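You operate a simulated robot arm through the tools that you are given. There is no shell and no other tool.

Carry out the task below with a simulated robot arm. There is one attempt and no reset: what you move stays moved.

TASK
Pile the big blue roll on the big black one, teal on top, and tape the teal roll's end down.
Where things are to end (x, y in the base frame): big blue roll within 0.04 m of [0.5, -1.06]; big teal roll within 0.04 m of [0.5, -1.06].

Only the result counts: the job must be done as asked and must still hold three seconds after the hand-in. Knocking over, shifting, dropping, spilling or breaking anything else fails it.

THE ROBOT
A 7-joint arm with a fingered hand, fixed in place. Base frame: the origin is on the floor under the middle of its stand, x ahead of it, y to its left, z up. Lengths are in m, angles in rad, forces in N, time in s.
It reaches about 1.333 m from its shoulder. Its first joint turns from -1.204 to 3.002 rad. Payload 5 kg.
The TCP is the grasp point between the finger pads, 0.032 m short of the fingertips. In the tool frame z runs along the fingers and y along their closing line. The gripper opens to 0.16 m; its body begins 0.089 m behind the TCP. The gripper is a hand of 3 fingers: y runs from the thumb to the fingers, the wrist lies at [0, 0, -0.252] in the tool frame, and closing takes about 1.5 s.
Orientation is that of the tool frame in the base frame, as a unit quaternion [w, x, y, z]. With the fingers straight down and closing along the base's y, the tool's x points along the base's -x, its y along +y and its z along -z.

THE INTERFACE
- The arm moves only by the tool play_rows. Its argument "rows" is a list of rows, each a list of 2 entries, a list of its own where there are three numbers: the shift along the tool's x, y, z in cm, then the turn, a rotation vector about the tool's x, y, z in degrees. In form: [[[x, y, z], [rx, ry, rz]], ...]. A call has 1 to 20 rows; each row is the pose to reach, as a shift and turn from the pose commanded when the call began, along the tool's axes at that moment. "gripper" is the opening, from 0 (shut) to 1 (fully open), set as the call begins (left out, the last holds). Rows are played at 5 a second. More than 0.05 m and 0.15 rad between two rows, or a gripper value outside its range, and nothing of the call is played. Where a pose cannot be reached the arm comes as near as it can. A force on the tool above 40 N (or 10 N above the force at the start of the call, whichever is more), or a blocked arm, ends the call early, and 0.2 s more pass. The fingers move at their own pace (about 0.108 m/s each) and stop on an object; they squeeze with about 30 N. The grip force told is the motor's: it shows also when the fingers shut on nothing. Time passes only in rows, and 0.2 s behind the last, so rows that repeat a pose let the fingers close. The reply holds the time, the measured pose of the TCP, the force on the tool along the base axes, the opening and the grip force, in the units named above and with some noise, with the torque about the TCP (base axes, N m) and any sound that the robot's microphone picked up.
- Cameras (640 x 400 px; columns grow to the right, rows downward): "scene" is fixed at [0.2199, 0.502, 1.5295]; the picture's right is [-0.91, -0.42, 0.00], its down [-0.19, 0.42, -0.89] and it looks along [0.37, -0.80, -0.46] (base axes); focal length 332 px, centre (320, 200). "wrist" rides on the gripper at [0.065, -0.004, -0.116] in the tool frame; the picture's right is [0.06, 1.00, 0.00], its down [-0.87, 0.05, -0.49] and it looks along [-0.49, 0.03, 0.87] (tool axes); focal length 261 px, centre (320, 200).
- capture(camera): a new picture of that camera. The clock stands still meanwhile.
- raise_lower(by): slides the trunk up (or, below 0, down) by that many m; the arm rides with it, the base frame stays. It gives what a move gives, with no picture.
- move_fingers(finger1, finger2, thumb_bend): sets how far each is bent, from 0 (flat) to 100 (curled in); at 30 the hand is open as for a grip, at 70 the pads meet at the TCP. One left out holds its place. A second passes; each finger stops where it meets its share of the squeeze, and holds until it gets a number again. A gripper value or a shape takes the hand back. It gives what a move gives, with no picture; readings hold the bend of each and the force on the fingers (four entries, about 0 where the hand has none), thumb and palm.
- hand_shape(shape): the hand has 3 fingers and takes this shape, open, in about a second: jaw (thumb against the fingers, like two jaws); tri (thumb and two fingers); tip (a fingertip pinch); poke (one finger out to press); point (the index stretched); flat (the hand flat); cup (the hand cupped); fist (a fist). The gripper value then closes the fingers along that shape, each until it touches; the sizes above hold for jaw. It gives what a move gives, with no picture.
- pixel_to_xyz(camera, pixels): for up to 12 pixels [column, row] of the newest picture of that camera ("zoom" is the newest enlarged one), the place [x, y, z] in the base frame of the surface seen there, good to about 0.003 m, but the place of the scene camera against the robot may be out by one fixed shift of up to 0.025 m in any direction. The clock stands still meanwhile.
- zoom(camera, box): a new picture of the part [left, top, right, bottom] of that camera's present view, enlarged. The clock stands still meanwhile.
- finish_job(): hands the job in; it is judged then, once.

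Unless the task says otherwise, let go and move clear before handing in.

The tools are called as a command line: name --argument value ..., lists and objects as JSON in quotes. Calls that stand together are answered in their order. play_rows: Moves the arm, as the interface text tells. Its arguments: {"type":"object","properties":{"rows":{"type":"array"},"gripper":{"type":"number"}},"required":["rows"]} The other tools are called the same way: raise_lower (by) moves the trunk up or down; hand_shape (shape) gives the hand a shape; move_fingers (finger1, finger2, thumb_bend) moves the fingers one by one; capture (camera) takes a picture; pixel_to_xyz (camera, pixels) gives the place of the surface under pixels of a picture; zoom (camera, box) takes an enlarged picture of a part of a camera's view; finish_job () hands the job in.

At the start:

```text
time: 0.0
eef_pos: [0.4662, -0.6505, 1.1026]
tool_rot: [0.0, 0.0, 1.0, 0.0]
ft_force: [-0.7, 0.7, 0.3]
torque: [0.01, 0.0, 0.01]
finger_gap: 0.1599
gripper_force: 0.0
shape: jaw
bend: [30.0, 30.0, 30.0]
finger forces: [0.0, 0.0, 0.1, 0.0, 0.1, 0.0]
trunk travel left (down, up): [-0.55, 0.39]
```

scene: 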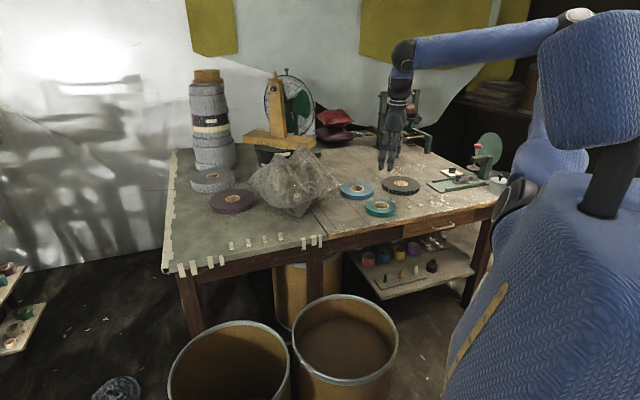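
wrist: 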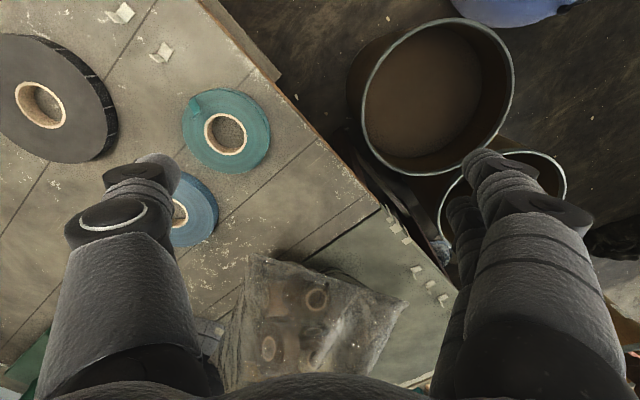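

The scene shows a black roll near (400,186), a blue one near (356,190) and a teal one near (380,208). I'll zoom in for a closer look before measuring.

zoom --camera "scene" --box '[320, 150, 448, 230]'

zoom --camera "wrist" --box '[0, 0, 320, 200]'

pixel_to_xyz --camera "scene" --pixels '[[400, 186], [356, 190], [380, 208], [400, 200], [340, 205], [420, 190], [380, 175]]'

pixel_to_xyz --camera "wrist" --pixels '[[40, 105], [224, 134], [255, 130], [200, 215], [90, 100], [250, 170], [205, 200], [180, 213], [150, 100], [120, 15], [160, 55]]'

```text
5.00 times, centred on (384, 190) of scene
```

zoom: 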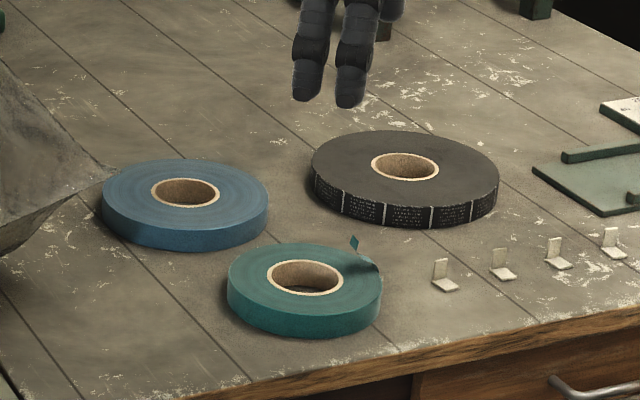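

```text
2.00 times, centred on (160, 100) of wrist
```

zoom: 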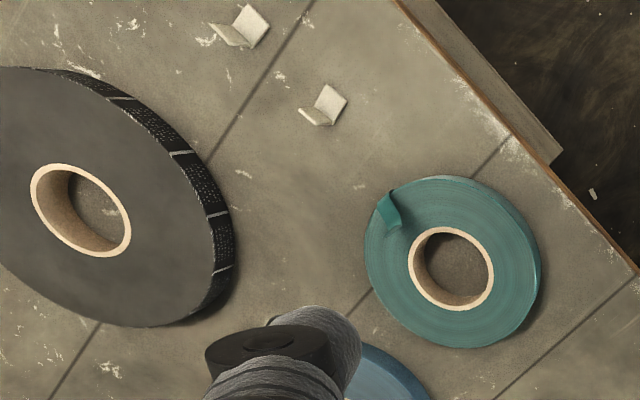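

```text
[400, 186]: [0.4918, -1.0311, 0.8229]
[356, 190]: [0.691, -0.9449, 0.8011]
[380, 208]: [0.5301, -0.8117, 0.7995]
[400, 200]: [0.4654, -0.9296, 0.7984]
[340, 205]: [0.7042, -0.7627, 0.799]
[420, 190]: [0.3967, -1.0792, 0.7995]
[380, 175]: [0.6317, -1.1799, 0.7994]
```

```text
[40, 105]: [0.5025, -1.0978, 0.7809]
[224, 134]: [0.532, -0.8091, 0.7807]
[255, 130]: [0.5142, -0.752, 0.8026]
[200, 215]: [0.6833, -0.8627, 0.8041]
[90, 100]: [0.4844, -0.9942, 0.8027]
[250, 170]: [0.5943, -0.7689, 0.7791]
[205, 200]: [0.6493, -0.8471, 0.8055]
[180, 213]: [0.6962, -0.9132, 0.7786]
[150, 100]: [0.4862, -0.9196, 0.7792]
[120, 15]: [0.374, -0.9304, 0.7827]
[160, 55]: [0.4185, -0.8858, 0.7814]
```

Against the wrist camera's table height (0.780), the scene camera reads about 0.019 too high. Small white tabs stand on the table, at wrist pixels (120,15) and (160,55), and they look like ready-cut tape pieces. I'll measure the surroundings next, before moving.

zoom --camera "scene" --box '[160, 140, 336, 280]'

zoom --camera "scene" --box '[370, 80, 530, 200]'

pixel_to_xyz --camera "scene" --pixels '[[405, 120], [425, 140], [490, 150], [478, 148], [455, 172], [440, 185], [333, 120], [290, 150], [300, 170], [285, 185], [320, 180], [412, 100]]'

```text
2.86 times, centred on (248, 210) of scene
```

zoom: 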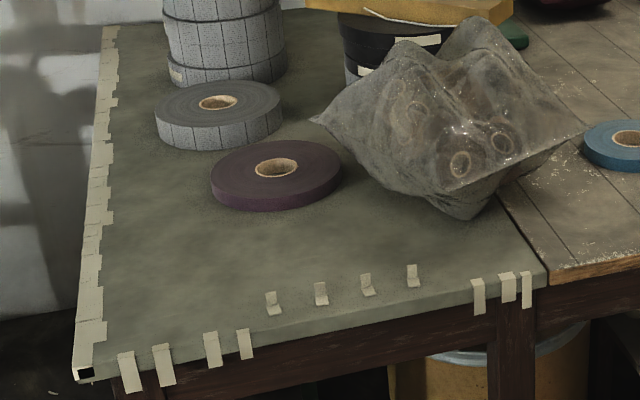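

```text
3.33 times, centred on (450, 140) of scene
```

zoom: 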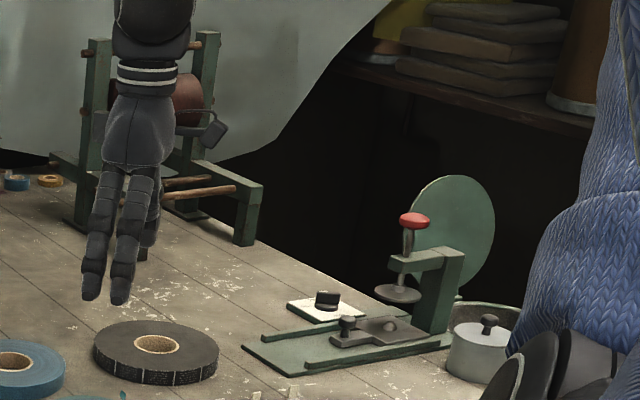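

```text
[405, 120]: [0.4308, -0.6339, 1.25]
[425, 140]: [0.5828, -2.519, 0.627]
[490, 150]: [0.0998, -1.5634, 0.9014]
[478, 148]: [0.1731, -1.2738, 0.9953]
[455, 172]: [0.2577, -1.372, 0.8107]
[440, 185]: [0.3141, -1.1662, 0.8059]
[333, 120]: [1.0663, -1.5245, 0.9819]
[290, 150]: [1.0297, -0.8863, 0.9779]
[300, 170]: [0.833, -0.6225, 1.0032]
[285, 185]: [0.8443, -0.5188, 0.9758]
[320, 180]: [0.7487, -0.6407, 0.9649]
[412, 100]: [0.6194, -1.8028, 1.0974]
```

The bag reaches z ≈ 1.0 near (0.83,-0.62), and the press stands at x ≈ 0.1–0.3, y < -1.15. I'll stay at this height and move the hand toward (0.35,-0.93) so the wrist camera can see all the rolls.

play_rows --rows '[[[2, -4, 0], [0, 0, 0]], [[4, -8, 0], [0, 0, 0]], [[6, -12, 0], [0, 0, 0]], [[8, -16, 0], [0, 0, 0]], [[10, -20, 0], [0, 0, 0]], [[12, -24, 0], [0, 0, 0]], [[13, -27, 0], [0, 0, 0]], [[13, -27, 0], [0, 0, 0]]]'

capture --camera "wrist"

capture --camera "scene"

```text
time: 1.8
eef_pos: [0.3371, -0.922, 1.1056]
tool_rot: [0.0, -0.001, 1.0, 0.0]
ft_force: [-0.3, 0.6, -0.4]
torque: [-0.02, -0.03, -0.03]
finger_gap: 0.1598
gripper_force: 0.2
shape: jaw
bend: [30.0, 30.0, 30.0]
finger forces: [0.1, 0.0, 0.0, 0.0, 0.0, 0.0]
trunk travel left (down, up): [-0.55, 0.39]
```

```text
taken
```

wrist: 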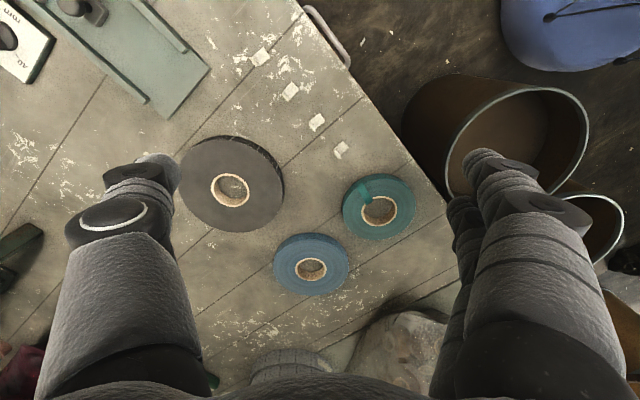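

```text
taken
```

scene: 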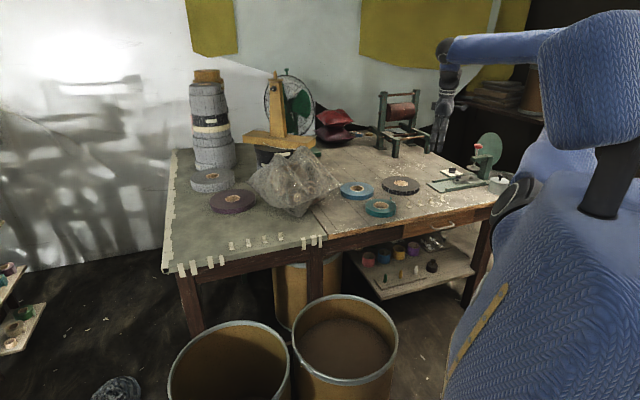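

Now all three rolls and the four nearby tabs are in view: black (232,185), blue (311,265), teal (378,207), and the tabs from (261,57) to (341,150). I'll zoom and measure their edges.

pixel_to_xyz --camera "wrist" --pixels '[[231, 190], [180, 170], [278, 195], [243, 137], [228, 231], [310, 268], [275, 264], [348, 264], [312, 235], [310, 293], [205, 180], [260, 190]]'

pixel_to_xyz --camera "wrist" --pixels '[[377, 210], [345, 208], [412, 205], [383, 178], [375, 239], [366, 186], [261, 57], [290, 91], [316, 121], [341, 150], [352, 205], [404, 208]]'

zoom --camera "wrist" --box '[330, 160, 426, 250]'

zoom --camera "wrist" --box '[240, 30, 370, 170]'

```text
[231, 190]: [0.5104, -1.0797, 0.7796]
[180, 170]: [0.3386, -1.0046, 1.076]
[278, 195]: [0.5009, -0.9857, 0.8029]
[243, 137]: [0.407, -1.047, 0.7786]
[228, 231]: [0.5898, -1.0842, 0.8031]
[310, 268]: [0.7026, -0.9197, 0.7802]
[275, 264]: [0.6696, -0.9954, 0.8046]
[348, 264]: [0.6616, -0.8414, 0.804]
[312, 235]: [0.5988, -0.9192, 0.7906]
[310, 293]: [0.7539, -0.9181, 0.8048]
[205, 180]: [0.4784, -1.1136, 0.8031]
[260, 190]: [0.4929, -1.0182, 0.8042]
```

```text
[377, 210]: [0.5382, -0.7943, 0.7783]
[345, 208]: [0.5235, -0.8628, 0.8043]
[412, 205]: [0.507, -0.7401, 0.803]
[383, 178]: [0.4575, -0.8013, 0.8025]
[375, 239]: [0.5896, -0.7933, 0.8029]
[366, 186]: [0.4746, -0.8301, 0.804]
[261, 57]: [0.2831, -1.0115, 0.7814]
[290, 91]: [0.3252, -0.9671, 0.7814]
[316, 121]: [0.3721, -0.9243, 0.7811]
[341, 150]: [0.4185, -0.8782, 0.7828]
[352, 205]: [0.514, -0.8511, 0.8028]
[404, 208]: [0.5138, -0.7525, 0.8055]
```

```text
4.44 times, centred on (378, 205) of wrist
```

zoom: 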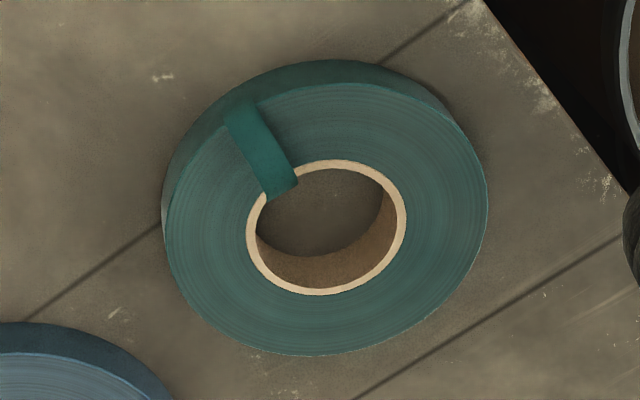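

```text
2.86 times, centred on (305, 100) of wrist
```

zoom: 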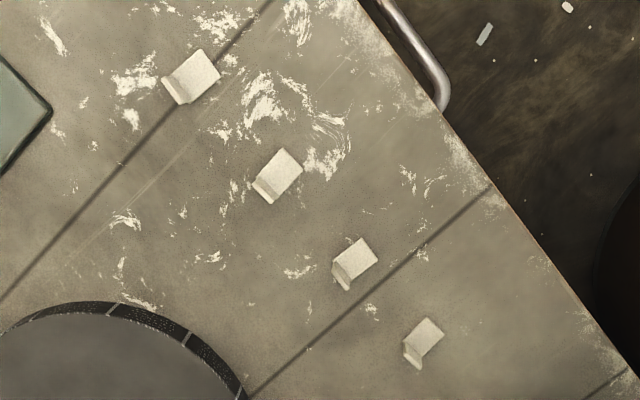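

The teal roll measures about 0.13 m across and the blue one about 0.154 m. The teal roll's loose end runs from the rim at zoom pixel (235,105) to (280,195). I'll measure that tail, and then the tabs.

zoom --camera "wrist" --box '[340, 165, 420, 215]'

pixel_to_xyz --camera "zoom" --pixels '[[150, 150], [160, 160], [175, 190], [190, 220], [210, 250], [225, 270], [190, 170], [215, 220], [130, 150], [240, 290], [100, 200], [300, 150]]'

```text
8.00 times, centred on (380, 190) of wrist
```

zoom: 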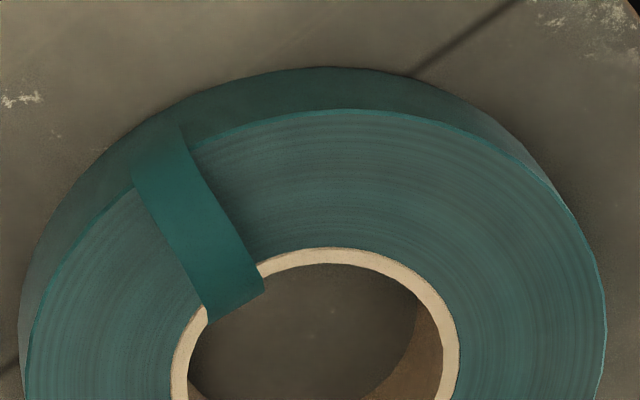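

```text
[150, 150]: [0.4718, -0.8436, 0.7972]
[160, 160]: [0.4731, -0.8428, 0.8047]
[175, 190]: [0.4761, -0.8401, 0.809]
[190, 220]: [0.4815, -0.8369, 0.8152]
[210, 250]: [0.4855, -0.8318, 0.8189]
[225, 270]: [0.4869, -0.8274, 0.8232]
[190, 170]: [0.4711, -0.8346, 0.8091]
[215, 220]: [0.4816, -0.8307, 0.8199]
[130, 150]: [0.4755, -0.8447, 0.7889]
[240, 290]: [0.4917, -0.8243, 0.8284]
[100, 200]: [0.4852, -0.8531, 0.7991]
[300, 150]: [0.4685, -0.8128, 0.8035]
```

The tail rises from the rim at (0.471,-0.843,0.797) to a tip at (0.492,-0.824,0.829), leaning inward over the roll. Next I'll find the scene camera's shift from the tabs and locate the edge of the bag near the blue roll.

pixel_to_xyz --camera "scene" --pixels '[[408.5, 206], [420.5, 204], [432, 202], [443, 199.5], [343, 184], [338, 188], [330, 196], [315, 208], [335, 175], [325, 165], [355, 188], [380, 205]]'

pixel_to_xyz --camera "wrist" --pixels '[[395, 320], [360, 340], [430, 315], [380, 370], [300, 360], [250, 370], [445, 330], [340, 365], [20, 240], [200, 80], [420, 320], [375, 330]]'

zoom --camera "wrist" --box '[190, 230, 450, 400]'

```text
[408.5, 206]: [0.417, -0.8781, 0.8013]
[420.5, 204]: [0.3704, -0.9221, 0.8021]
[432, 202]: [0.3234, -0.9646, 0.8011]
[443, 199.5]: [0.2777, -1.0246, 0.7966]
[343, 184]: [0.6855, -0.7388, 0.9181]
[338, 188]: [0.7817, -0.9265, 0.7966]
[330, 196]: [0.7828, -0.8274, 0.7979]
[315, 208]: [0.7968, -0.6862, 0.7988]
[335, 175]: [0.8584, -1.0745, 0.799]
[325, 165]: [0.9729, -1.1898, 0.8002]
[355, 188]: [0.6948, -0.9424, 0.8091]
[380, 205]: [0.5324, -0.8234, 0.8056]
```

```text
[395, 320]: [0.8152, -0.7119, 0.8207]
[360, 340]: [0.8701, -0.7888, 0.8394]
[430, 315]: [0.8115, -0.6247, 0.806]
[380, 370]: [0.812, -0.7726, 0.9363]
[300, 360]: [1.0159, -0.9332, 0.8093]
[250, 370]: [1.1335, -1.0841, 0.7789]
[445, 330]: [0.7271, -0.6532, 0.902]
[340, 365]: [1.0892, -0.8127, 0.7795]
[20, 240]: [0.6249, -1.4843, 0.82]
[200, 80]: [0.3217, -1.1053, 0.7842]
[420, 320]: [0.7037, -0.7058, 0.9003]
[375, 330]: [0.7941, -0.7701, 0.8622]
```

```text
2.35 times, centred on (320, 315) of wrist
```

zoom: 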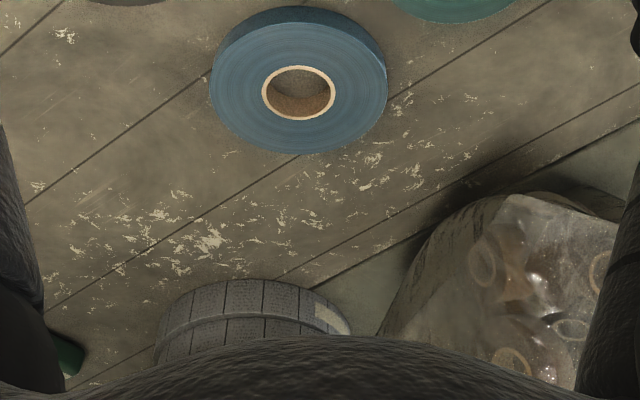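

The scene camera's shift is about (-0.002, 0, +0.019), which puts the bag corner at roughly (0.687,-0.739,0.90), on the +y side of the blue roll. Before choosing a grasp, I'll measure the finger profile in the wrist view along the thumb's inner edge and the fingers.

pixel_to_xyz --camera "wrist" --pixels '[[172, 165], [176, 185], [174, 210], [172, 235], [180, 260], [190, 300], [200, 345], [212, 385], [150, 160], [110, 215], [75, 230], [120, 300]]'

pixel_to_xyz --camera "wrist" --pixels '[[470, 160], [480, 190], [475, 230], [465, 300], [450, 370], [455, 210], [450, 260], [440, 330], [520, 170], [590, 220], [490, 165], [500, 250]]'

zoom --camera "scene" --box '[400, 60, 500, 180]'

```text
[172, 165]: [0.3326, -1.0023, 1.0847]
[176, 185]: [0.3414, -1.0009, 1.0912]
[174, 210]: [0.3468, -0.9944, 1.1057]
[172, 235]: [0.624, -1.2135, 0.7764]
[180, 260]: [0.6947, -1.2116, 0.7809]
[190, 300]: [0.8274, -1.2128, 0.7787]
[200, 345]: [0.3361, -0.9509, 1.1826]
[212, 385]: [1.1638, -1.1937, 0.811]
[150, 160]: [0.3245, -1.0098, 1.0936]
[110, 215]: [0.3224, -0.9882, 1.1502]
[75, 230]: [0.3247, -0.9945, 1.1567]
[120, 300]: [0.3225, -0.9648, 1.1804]
```

```text
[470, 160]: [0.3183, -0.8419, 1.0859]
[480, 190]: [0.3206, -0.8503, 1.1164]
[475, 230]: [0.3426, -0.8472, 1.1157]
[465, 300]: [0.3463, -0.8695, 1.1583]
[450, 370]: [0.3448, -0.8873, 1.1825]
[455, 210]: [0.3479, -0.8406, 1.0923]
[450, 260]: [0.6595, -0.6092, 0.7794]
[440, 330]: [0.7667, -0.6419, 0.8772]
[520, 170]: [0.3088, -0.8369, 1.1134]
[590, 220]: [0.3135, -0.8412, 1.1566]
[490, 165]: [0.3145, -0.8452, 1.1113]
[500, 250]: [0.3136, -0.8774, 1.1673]
```

```text
3.33 times, centred on (450, 120) of scene
```

zoom: 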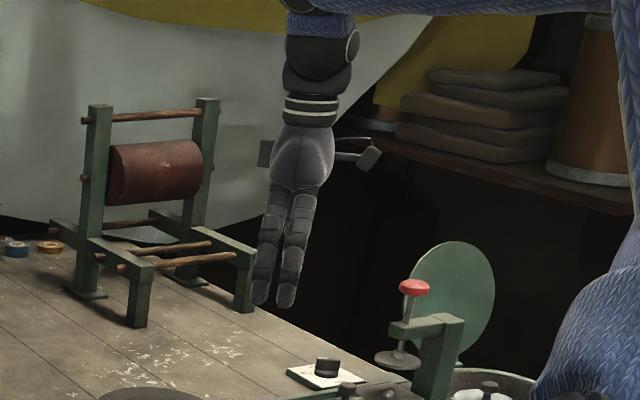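

The fingers flare outward by about 15–20° when open, so they are narrow up at the bag-corner height and clear it by about 0.1 m. That lets me keep the present orientation. I'll move over the blue roll for a precise centre measurement.

play_rows --rows '[[[-4, 0, 1], [0, 0, 0]], [[-8, 0, 3], [0, 0, 0]], [[-12, 0.2, 5], [0, 0, 0]], [[-16, 0.4, 7], [0, 0, 0]], [[-20, 0.4, 9], [0, 0, 0]], [[-22.3, 0.4, 10.5], [0, 0, 0]], [[-22.3, 0.4, 10.5], [0, 0, 0]]]'

capture --camera "wrist"

```text
time: 3.4
eef_pos: [0.56, -0.9156, 0.9959]
tool_rot: [0.0, 0.0, 1.0, 0.0]
ft_force: [0.8, -0.5, -0.1]
torque: [-0.01, 0.01, -0.04]
finger_gap: 0.1599
gripper_force: 0.0
shape: jaw
bend: [30.0, 30.0, 30.0]
finger forces: [0.1, 0.0, 0.0, 0.1, 0.0, 0.1]
trunk travel left (down, up): [-0.55, 0.39]
```

```text
taken
```

wrist: 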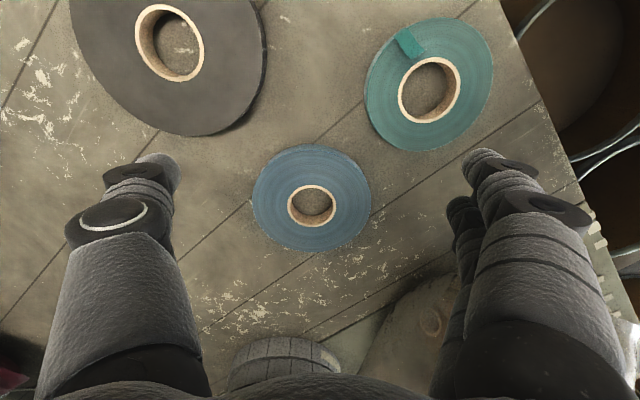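

pixel_to_xyz --camera "wrist" --pixels '[[254, 196], [369, 196], [311, 147], [312, 248], [270, 165], [353, 165], [262, 225], [360, 228], [290, 206], [334, 206], [312, 187], [312, 227]]'

pixel_to_xyz --camera "wrist" --pixels '[[72, 10], [262, 50], [190, 132], [138, 40], [202, 45], [172, 8], [175, 78], [120, 95], [230, 118], [366, 90], [490, 70], [425, 148]]'

zoom --camera "wrist" --box '[240, 130, 384, 260]'

```text
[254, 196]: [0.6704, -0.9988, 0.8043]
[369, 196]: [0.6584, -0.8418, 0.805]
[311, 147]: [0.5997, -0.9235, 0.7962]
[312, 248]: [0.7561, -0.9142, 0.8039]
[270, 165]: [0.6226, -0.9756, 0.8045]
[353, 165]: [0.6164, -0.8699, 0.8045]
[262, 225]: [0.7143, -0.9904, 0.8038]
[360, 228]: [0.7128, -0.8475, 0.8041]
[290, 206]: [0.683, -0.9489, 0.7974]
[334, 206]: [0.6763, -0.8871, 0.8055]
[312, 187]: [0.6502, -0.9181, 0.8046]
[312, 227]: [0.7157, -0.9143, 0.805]
```

```text
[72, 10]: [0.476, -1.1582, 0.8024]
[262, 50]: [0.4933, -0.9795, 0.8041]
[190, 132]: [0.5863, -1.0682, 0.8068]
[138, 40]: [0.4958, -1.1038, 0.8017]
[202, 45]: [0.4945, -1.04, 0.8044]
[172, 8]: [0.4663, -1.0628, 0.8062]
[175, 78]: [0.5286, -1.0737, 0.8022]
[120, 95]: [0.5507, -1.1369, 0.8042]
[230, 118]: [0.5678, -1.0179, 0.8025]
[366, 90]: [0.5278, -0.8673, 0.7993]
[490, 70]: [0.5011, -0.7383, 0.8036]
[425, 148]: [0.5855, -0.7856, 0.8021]
```

```text
3.08 times, centred on (312, 195) of wrist
```

zoom: 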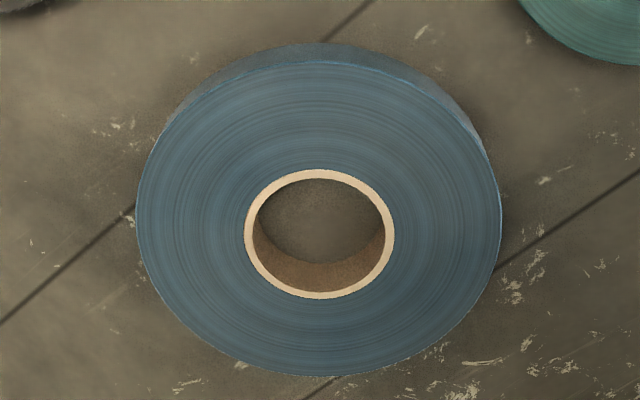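

Blue's centre is about (0.678,-0.919) with radius 0.078, so its 0.156 m diameter is close to the 0.16 m opening. The black roll's centre is about (0.498,-1.066). I'll open the fingers a little wider and read the gap.

move_fingers --finger1 23 --finger2 23 --thumb_bend 23

play_rows --rows '[[[-4, 0, 0], [0, 0, 0]], [[-8, -0.2, 0], [0, 0, 0]], [[-11.9, -0.25, 0], [0, 0, 0]], [[-11.9, -0.25, 4], [0, 0, 0]], [[-11.9, -0.25, 8], [0, 0, 0]], [[-11.9, -0.25, 11], [0, 0, 0]], [[-11.9, -0.25, 11], [0, 0, 0]]]'

capture --camera "wrist"

zoom --camera "scene" --box '[280, 90, 440, 240]'

```text
time: 4.4
eef_pos: [0.5592, -0.9164, 0.9966]
tool_rot: [0.0, 0.001, 1.0, 0.0]
ft_force: [-0.5, 0.2, 0.4]
torque: [0.0, -0.02, 0.0]
finger_gap: 0.1854
gripper_force: 0.1
shape: fingers
bend: [23.0, 23.0, 23.0]
finger forces: [0.0, 0.0, 0.0, 0.0, 0.0, 0.1]
trunk travel left (down, up): [-0.55, 0.39]
```

```text
time: 6.0
eef_pos: [0.6795, -0.9189, 0.8886]
tool_rot: [0.0, 0.001, 1.0, 0.0]
ft_force: [-0.3, -0.1, 0.3]
torque: [0.0, 0.01, -0.03]
finger_gap: 0.1858
gripper_force: 0.0
shape: fingers
bend: [23.0, 23.0, 23.0]
finger forces: [0.0, 0.0, 0.0, 0.0, 0.0, 0.1]
trunk travel left (down, up): [-0.55, 0.39]
```

```text
taken
```

wrist: 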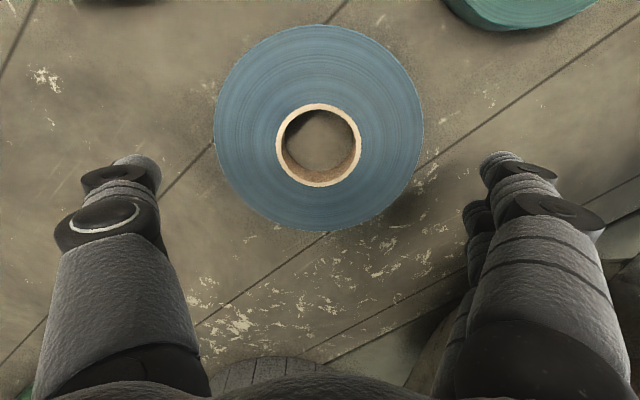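

```text
2.67 times, centred on (360, 165) of scene
```

zoom: 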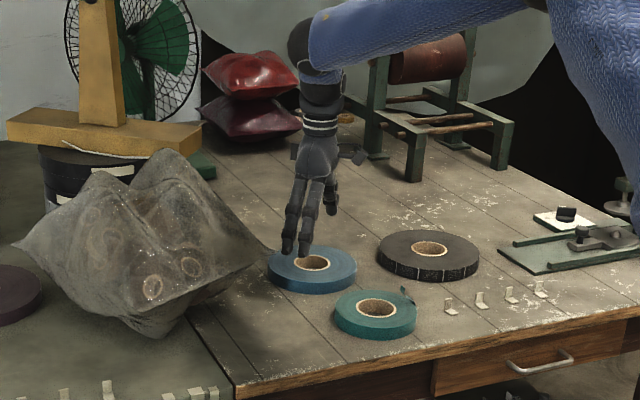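

The wrist view shows the blue roll centred at about (319,127), between the fingers. I'll refine its centre from this closer view.

pixel_to_xyz --camera "wrist" --pixels '[[216, 130], [422, 130], [319, 27], [325, 229], [245, 60], [390, 55], [248, 201], [398, 195], [278, 145], [360, 145], [319, 105], [319, 185]]'

pixel_to_xyz --camera "scene" --pixels '[[345, 182], [340, 180], [330, 175]]'

```text
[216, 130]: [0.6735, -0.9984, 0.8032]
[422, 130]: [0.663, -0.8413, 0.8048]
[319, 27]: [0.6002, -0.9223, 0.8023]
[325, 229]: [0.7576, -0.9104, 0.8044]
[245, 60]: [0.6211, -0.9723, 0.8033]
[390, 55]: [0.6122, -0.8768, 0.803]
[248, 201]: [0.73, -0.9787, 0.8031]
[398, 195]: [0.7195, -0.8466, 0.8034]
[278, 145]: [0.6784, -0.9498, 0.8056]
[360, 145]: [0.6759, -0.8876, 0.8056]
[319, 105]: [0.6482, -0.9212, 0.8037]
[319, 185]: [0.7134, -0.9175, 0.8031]
```

```text
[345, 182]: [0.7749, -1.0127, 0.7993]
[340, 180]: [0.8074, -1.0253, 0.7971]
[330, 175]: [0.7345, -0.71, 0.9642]
```

The blue roll's centre is (0.679,-0.920) and the TCP is right above it. I'll descend carefully so the fingertips stop a few millimetres above the table.

play_rows --rows '[[[0, -0.1, 2], [0, 0, 0]], [[0, -0.1, 4], [0, 0, 0]], [[0, -0.1, 5.5], [0, 0, 0]], [[0, -0.1, 6.5], [0, 0, 0]], [[0, -0.1, 7.0], [0, 0, 0]], [[0, -0.1, 7.3], [0, 0, 0]], [[0, -0.1, 7.3], [0, 0, 0]]]'

capture --camera "wrist"

zoom --camera "scene" --box '[310, 130, 406, 220]'

```text
time: 7.6
eef_pos: [0.6759, -0.9207, 0.8159]
tool_rot: [0.0, -0.001, 1.0, 0.0]
ft_force: [-0.1, -0.5, -0.8]
torque: [-0.01, -0.02, -0.02]
finger_gap: 0.1855
gripper_force: 0.1
shape: fingers
bend: [23.0, 23.0, 23.0]
finger forces: [0.1, 0.0, 0.0, 0.1, 0.0, 0.0]
trunk travel left (down, up): [-0.55, 0.39]
```

```text
taken
```

wrist: 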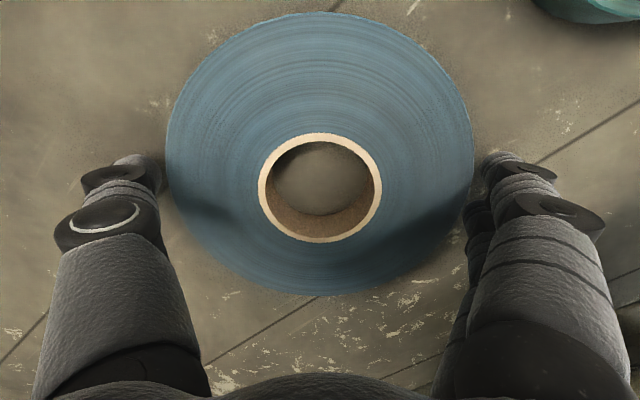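

```text
4.44 times, centred on (358, 175) of scene
```

zoom: 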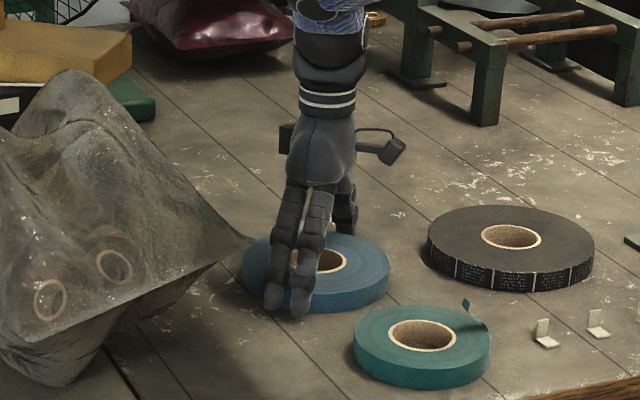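

The fingers straddle the blue roll with clearance on both sides. I'll lower 3 mm more, then close.

play_rows --rows '[[[0, 0, 0.15], [0, 0, 0]], [[0, 0, 0.3], [0, 0, 0]], [[0, 0, 0.3], [0, 0, 0]]]'

play_rows --rows '[[[0, 0, 0], [0, 0, 0]], [[0, 0, 0], [0, 0, 0]], [[0, 0, 0], [0, 0, 0]], [[0, 0, 0], [0, 0, 0]], [[0, 0, 0], [0, 0, 0]], [[0, 0, 0], [0, 0, 0]], [[0, 0, 0], [0, 0, 0]], [[0, 0, 0], [0, 0, 0]]]' --gripper 0

capture --camera "wrist"

```text
time: 8.4
eef_pos: [0.6778, -0.9202, 0.8122]
tool_rot: [0.0, -0.001, 1.0, 0.0]
ft_force: [-0.7, 0.3, 0.3]
torque: [0.01, 0.01, 0.0]
finger_gap: 0.1853
gripper_force: 0.0
shape: fingers
bend: [23.0, 23.0, 23.0]
finger forces: [0.1, 0.0, 0.0, 0.0, 0.0, 0.0]
trunk travel left (down, up): [-0.55, 0.39]
```

```text
time: 10.2
eef_pos: [0.6789, -0.9197, 0.8124]
tool_rot: [0.0, 0.001, 1.0, 0.0]
ft_force: [-0.3, -1.4, -0.3]
torque: [-0.32, 0.02, -0.05]
finger_gap: 0.155
gripper_force: 30.2
shape: jaw
bend: [39.0, 37.0, 32.0]
finger forces: [17.7, 18.2, 0.1, 0.0, 37.1, 0.1]
trunk travel left (down, up): [-0.55, 0.39]
```

```text
taken
```

wrist: 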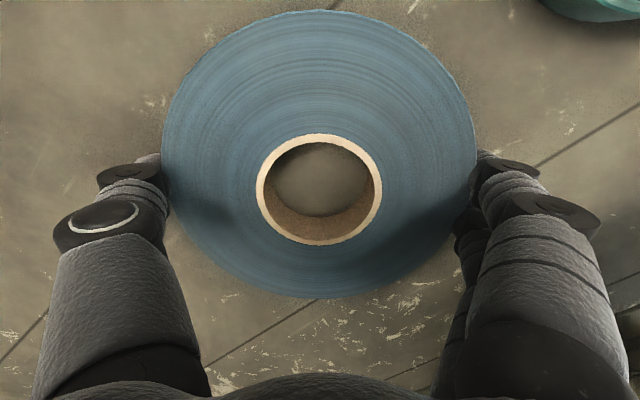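

All three fingers hold the roll, at about 18 N each with 37 N on the thumb. I'll lift 2 cm as a test.

play_rows --rows '[[[0, 0, -0.5], [0, 0, 0]], [[0, 0, -1], [0, 0, 0]], [[0, 0, -1.5], [0, 0, 0]], [[0, 0, -2], [0, 0, 0]], [[0, 0, -2], [0, 0, 0]]]'

capture --camera "wrist"

zoom --camera "scene" --box '[310, 130, 406, 220]'

```text
time: 11.4
eef_pos: [0.6779, -0.9192, 0.8324]
tool_rot: [0.001, 0.0, 1.0, 0.0]
ft_force: [-0.3, 0.6, -3.9]
torque: [-0.03, 0.0, 0.01]
finger_gap: 0.1546
gripper_force: 29.8
shape: jaw
bend: [39.0, 37.0, 32.0]
finger forces: [18.4, 19.1, 0.0, 0.0, 36.9, 0.0]
trunk travel left (down, up): [-0.55, 0.39]
```

```text
taken
```

wrist: 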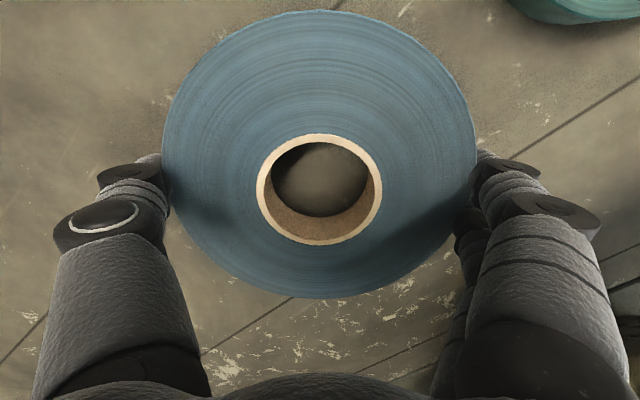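

```text
4.44 times, centred on (358, 175) of scene
```

zoom: 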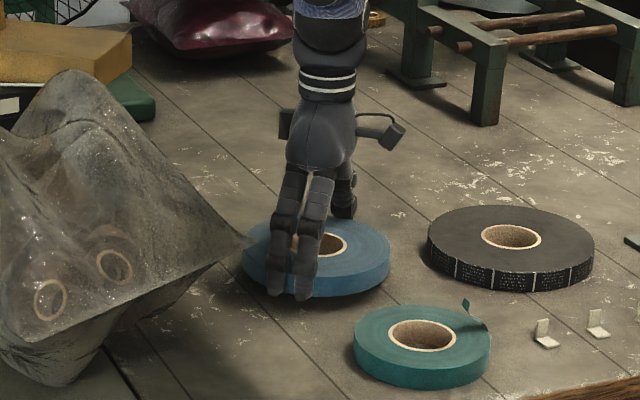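

The grip held: weight is 3.9 N and the roll hasn't shifted in the wrist view. I'll measure where the roll sits relative to the TCP.

pixel_to_xyz --camera "wrist" --pixels '[[164, 130], [474, 130], [319, 12], [322, 296], [220, 50], [420, 50], [220, 265], [420, 262], [258, 190], [381, 190], [319, 135], [319, 243]]'

play_rows --rows '[[[0, 0, -3], [0, 0, 0]], [[0, 0, -6], [0, 0, 0]], [[0, 0, -8], [0, 0, 0]], [[0, 0, -8], [0, 0, 0]]]'

```text
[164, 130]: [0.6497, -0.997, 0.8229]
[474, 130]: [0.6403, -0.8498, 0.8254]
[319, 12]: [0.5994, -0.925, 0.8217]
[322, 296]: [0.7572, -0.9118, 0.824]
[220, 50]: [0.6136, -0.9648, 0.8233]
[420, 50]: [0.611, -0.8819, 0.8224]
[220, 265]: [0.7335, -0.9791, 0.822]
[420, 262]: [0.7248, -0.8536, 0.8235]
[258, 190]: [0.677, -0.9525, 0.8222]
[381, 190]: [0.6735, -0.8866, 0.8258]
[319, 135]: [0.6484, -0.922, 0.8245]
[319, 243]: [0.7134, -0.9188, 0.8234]
```

```text
time: 12.4
eef_pos: [0.6775, -0.9226, 0.9112]
tool_rot: [-0.002, 0.0, 1.0, 0.0]
ft_force: [-0.1, 0.6, -3.5]
torque: [-0.01, 0.01, -0.02]
finger_gap: 0.1549
gripper_force: 30.6
shape: jaw
bend: [39.0, 37.0, 32.0]
finger forces: [18.3, 19.2, 0.0, 0.1, 36.9, 0.0]
trunk travel left (down, up): [-0.55, 0.39]
```

The roll is centred on the TCP, its top 9 mm and its bottom about 33 mm below the TCP. I'll carry it at this height to above the black roll at (0.5,-1.063).

play_rows --rows '[[[1.5, -1.2, 0], [0, 0, 0]], [[4.5, -3.6, 0], [0, 0, 0]], [[7.5, -6, 0], [0, 0, 0]], [[10.5, -8.4, 0], [0, 0, 0]], [[13.5, -10.8, 0], [0, 0, 0]], [[16, -12.9, 0], [0, 0, 0]], [[17.8, -14.3, 0], [0, 0, 0]], [[17.8, -14.3, 0], [0, 0, 0]], [[17.8, -14.3, 2], [0, 0, 0]], [[17.8, -14.3, 4], [0, 0, 0]], [[17.8, -14.3, 5], [0, 0, 0]], [[17.8, -14.3, 5], [0, 0, 0]]]'

capture --camera "wrist"

zoom --camera "scene" --box '[340, 120, 468, 220]'

```text
time: 15.0
eef_pos: [0.5003, -1.0636, 0.8624]
tool_rot: [0.0, 0.0, 1.0, 0.0]
ft_force: [-0.4, -0.4, -3.7]
torque: [0.02, -0.01, -0.02]
finger_gap: 0.1549
gripper_force: 30.1
shape: jaw
bend: [39.0, 37.0, 32.0]
finger forces: [18.5, 19.2, 0.0, 0.0, 36.9, 0.1]
trunk travel left (down, up): [-0.55, 0.39]
```

```text
taken
```

wrist: 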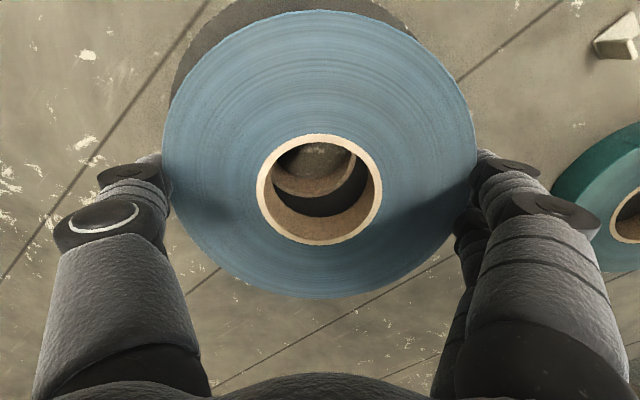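

```text
4.00 times, centred on (404, 170) of scene
```

zoom: 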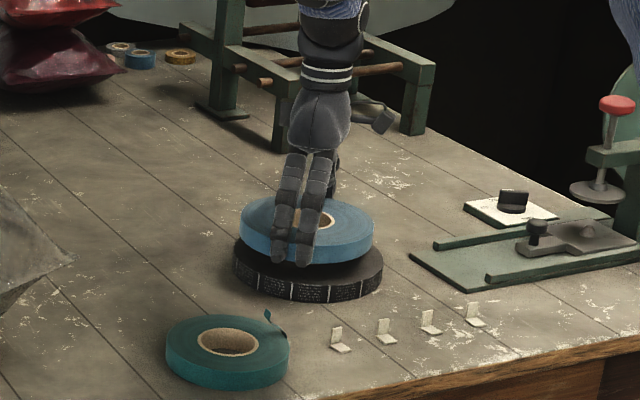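

The blue roll hovers over the black one. I'll use the black roll's visible edge at the upper left, around (180,60), to check alignment before lowering.

pixel_to_xyz --camera "wrist" --pixels '[[178, 70], [190, 45], [210, 20], [230, 5], [390, 8], [405, 22], [345, 160], [280, 180], [355, 165], [400, 15]]'

zoom --camera "wrist" --box '[150, 0, 490, 250]'

```text
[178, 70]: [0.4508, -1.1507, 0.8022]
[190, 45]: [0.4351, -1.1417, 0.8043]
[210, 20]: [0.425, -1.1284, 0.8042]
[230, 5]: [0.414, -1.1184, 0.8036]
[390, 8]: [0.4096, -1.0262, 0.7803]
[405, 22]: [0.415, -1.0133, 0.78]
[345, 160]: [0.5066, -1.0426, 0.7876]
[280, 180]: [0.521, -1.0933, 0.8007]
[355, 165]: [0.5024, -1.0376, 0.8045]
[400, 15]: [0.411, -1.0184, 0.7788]
```

```text
1.60 times, centred on (320, 125) of wrist
```

zoom: 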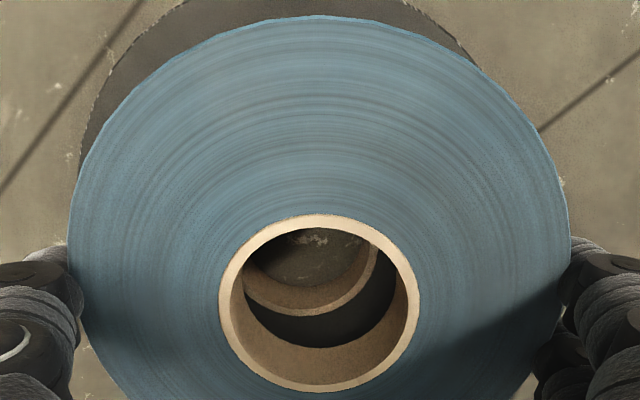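

The edge points put the black roll's centre near (0.496,-1.069). I'll nudge 2–3 mm toward it and lower gently until contact.

play_rows --rows '[[[0.2, -0.3, 0.5], [0, 0, 0]], [[0.2, -0.3, 1.2], [0, 0, 0]], [[0.2, -0.3, 1.8], [0, 0, 0]], [[0.2, -0.3, 2.2], [0, 0, 0]], [[0.2, -0.3, 2.4], [0, 0, 0]], [[0.2, -0.3, 2.4], [0, 0, 0]]]'

```text
time: 16.4
eef_pos: [0.4984, -1.0675, 0.8379]
tool_rot: [0.0, 0.0, 1.0, 0.001]
ft_force: [0.1, -0.3, -3.8]
torque: [0.01, 0.0, 0.0]
finger_gap: 0.1548
gripper_force: 30.1
shape: jaw
bend: [39.0, 37.0, 32.0]
finger forces: [18.4, 19.2, 0.0, 0.0, 36.9, 0.0]
trunk travel left (down, up): [-0.55, 0.39]
```

play_rows --rows '[[[0, 0, 0.1], [0, 0, 0]], [[0, 0, 0.2], [0, 0, 0]], [[0, 0, 0.3], [0, 0, 0]], [[0, 0, 0.3], [0, 0, 0]]]'

```text
time: 17.4
eef_pos: [0.4988, -1.0664, 0.8363]
tool_rot: [0.002, 0.0, 1.0, -0.001]
ft_force: [0.0, -2.5, 11.2]
torque: [0.1, -0.02, -0.08]
finger_gap: 0.1547
gripper_force: 29.6
shape: jaw
bend: [39.0, 38.0, 32.0]
finger forces: [16.7, 17.4, 0.0, 0.0, 37.3, 0.0]
trunk travel left (down, up): [-0.55, 0.39]
```

Contact: the upward force is about 11 N. I'll back off 1 mm and open the fingers.

play_rows --rows '[[[0, 0, -0.1], [0, 0, 0]], [[0, 0, -0.1], [0, 0, 0]]]'

move_fingers --finger1 22 --finger2 22 --thumb_bend 22

capture --camera "wrist"

```text
time: 18.0
eef_pos: [0.4966, -1.0667, 0.8371]
tool_rot: [-0.001, 0.001, 1.0, 0.0]
ft_force: [3.5, -5.6, 9.4]
torque: [0.18, -0.02, -0.13]
finger_gap: 0.1544
gripper_force: 30.0
shape: jaw
bend: [40.0, 38.0, 32.0]
finger forces: [15.9, 16.9, 0.0, 0.0, 38.0, 0.0]
trunk travel left (down, up): [-0.55, 0.39]
```

```text
time: 19.0
eef_pos: [0.4973, -1.0667, 0.8354]
tool_rot: [0.001, 0.0, 1.0, 0.0]
ft_force: [-0.1, 0.3, 0.1]
torque: [0.01, 0.0, 0.02]
finger_gap: 0.1876
gripper_force: 0.1
shape: fingers
bend: [22.0, 22.0, 22.0]
finger forces: [0.1, 0.0, 0.0, 0.0, 0.0, 0.0]
trunk travel left (down, up): [-0.55, 0.39]
```

```text
taken
```

wrist: 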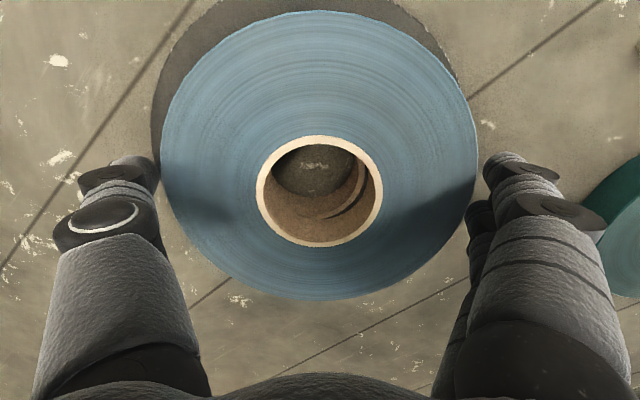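

The blue roll rests on the black one and the hand is free of it. I'll rise straight up, then back off to inspect the stack.

play_rows --rows '[[[0, 0, -2], [0, 0, 0]], [[0, 0, -5], [0, 0, 0]], [[0, 0, -9], [0, 0, 0]], [[0, 0, -13], [0, 0, 0]], [[4, 0, -15], [0, 0, 0]], [[8, 0, -15], [0, 0, 0]], [[11, 0, -15], [0, 0, 0]], [[11, 0, -15], [0, 0, 0]]]'

capture --camera "wrist"

zoom --camera "scene" --box '[340, 120, 468, 220]'

```text
time: 20.8
eef_pos: [0.3869, -1.0675, 0.9839]
tool_rot: [0.001, 0.0, 1.0, 0.0]
ft_force: [0.6, 0.2, -0.3]
torque: [-0.01, 0.02, 0.0]
finger_gap: 0.1879
gripper_force: 0.0
shape: fingers
bend: [22.0, 22.0, 22.0]
finger forces: [0.0, 0.0, 0.0, 0.1, 0.0, 0.0]
trunk travel left (down, up): [-0.55, 0.39]
```

```text
taken
```

wrist: 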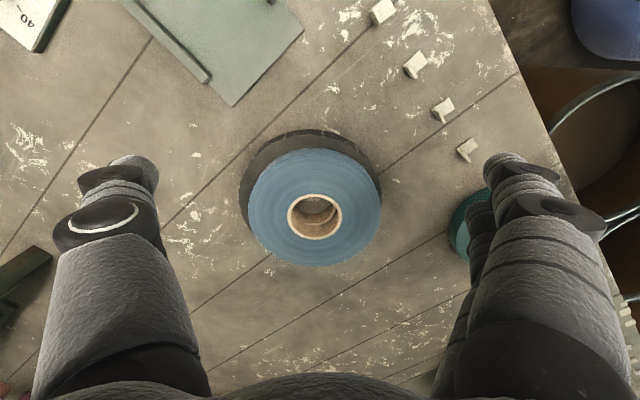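

```text
4.00 times, centred on (404, 170) of scene
```

zoom: 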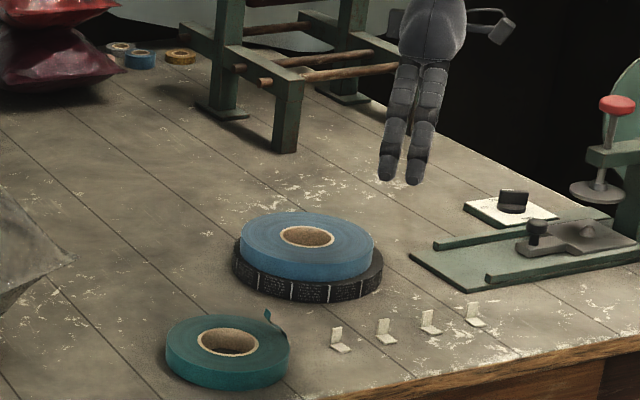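

pixel_to_xyz --camera "wrist" --pixels '[[249, 210], [381, 200], [315, 151], [317, 265], [289, 215], [341, 215], [314, 196], [315, 237], [241, 190], [380, 170], [260, 150], [312, 130]]'

zoom --camera "wrist" --box '[230, 120, 400, 280]'

zoom --camera "wrist" --box '[360, 0, 500, 170]'

```text
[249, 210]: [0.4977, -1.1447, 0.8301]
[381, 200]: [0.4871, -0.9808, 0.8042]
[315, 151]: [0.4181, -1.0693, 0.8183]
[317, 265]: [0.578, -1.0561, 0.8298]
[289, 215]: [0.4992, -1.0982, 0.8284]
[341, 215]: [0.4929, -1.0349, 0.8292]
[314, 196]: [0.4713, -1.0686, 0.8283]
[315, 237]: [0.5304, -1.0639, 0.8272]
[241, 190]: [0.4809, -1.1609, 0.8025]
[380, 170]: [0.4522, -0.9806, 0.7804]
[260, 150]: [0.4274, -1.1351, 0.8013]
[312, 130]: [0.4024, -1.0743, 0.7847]
```

```text
2.50 times, centred on (315, 200) of wrist
```

zoom: 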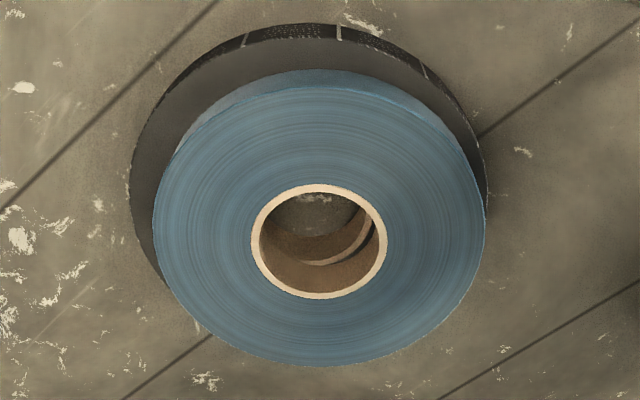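

```text
2.35 times, centred on (430, 85) of wrist
```

zoom: 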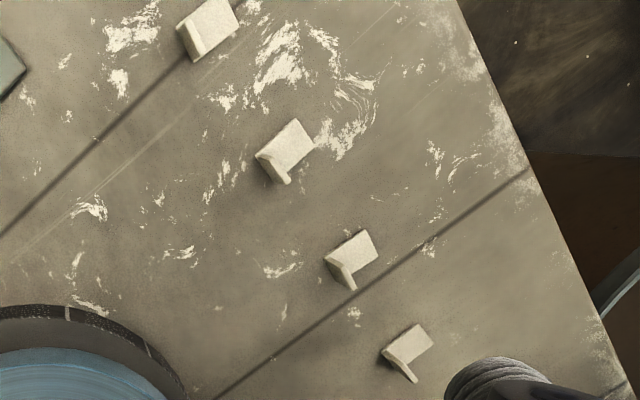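

The blue roll sits at about (0.500,-1.066) on the black one, flat, with its top at z ≈ 0.829. Next is the teal roll, so I'll move over it and measure.

play_rows --rows '[[[0, 4, 0], [0, 0, 0]], [[-1, 8.5, 0], [0, 0, 0]], [[-1, 13, 0], [0, 0, 0]], [[-2, 17.5, 0], [0, 0, 0]], [[-3, 22, 0], [0, 0, 0]], [[-3, 26.3, 0], [0, 0, 0]], [[-3, 26.3, 0], [0, 0, 0]]]'

capture --camera "wrist"

```text
time: 22.4
eef_pos: [0.4149, -0.8031, 0.9866]
tool_rot: [0.0, 0.0, 1.0, 0.001]
ft_force: [-0.1, 0.2, 0.1]
torque: [-0.01, 0.0, 0.03]
finger_gap: 0.1879
gripper_force: 0.0
shape: fingers
bend: [22.0, 22.0, 22.0]
finger forces: [0.1, 0.1, 0.0, 0.0, 0.0, 0.0]
trunk travel left (down, up): [-0.55, 0.39]
```

```text
taken
```

wrist: 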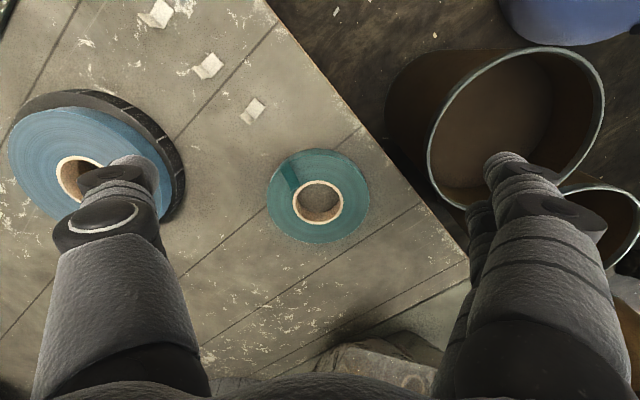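

zoom --camera "wrist" --box '[254, 140, 382, 252]'

pixel_to_xyz --camera "wrist" --pixels '[[269, 197], [368, 197], [318, 153], [318, 243], [280, 225], [360, 222], [296, 205], [343, 205], [320, 183], [320, 225], [285, 165], [350, 165]]'

zoom --camera "wrist" --box '[130, 0, 290, 130]'

```text
3.57 times, centred on (318, 196) of wrist
```

zoom: 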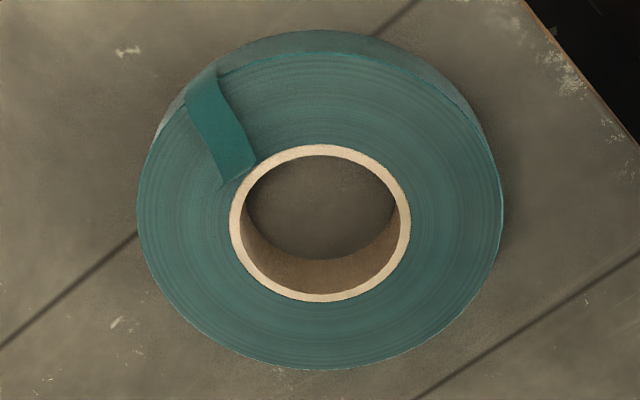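

```text
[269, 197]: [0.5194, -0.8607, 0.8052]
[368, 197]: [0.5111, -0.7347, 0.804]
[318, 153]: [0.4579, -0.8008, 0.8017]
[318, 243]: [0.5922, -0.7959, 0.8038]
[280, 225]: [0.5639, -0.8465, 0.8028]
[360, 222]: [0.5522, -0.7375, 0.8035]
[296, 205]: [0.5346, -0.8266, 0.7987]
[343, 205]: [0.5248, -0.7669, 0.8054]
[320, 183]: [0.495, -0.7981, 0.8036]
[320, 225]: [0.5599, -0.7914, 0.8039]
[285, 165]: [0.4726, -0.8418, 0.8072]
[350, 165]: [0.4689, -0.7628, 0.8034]
```

```text
3.08 times, centred on (210, 65) of wrist
```

zoom: 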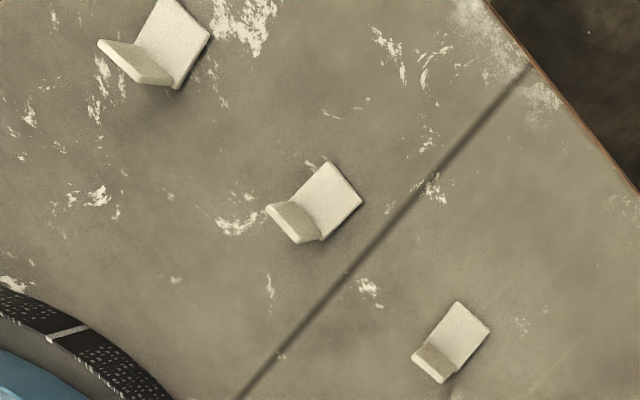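

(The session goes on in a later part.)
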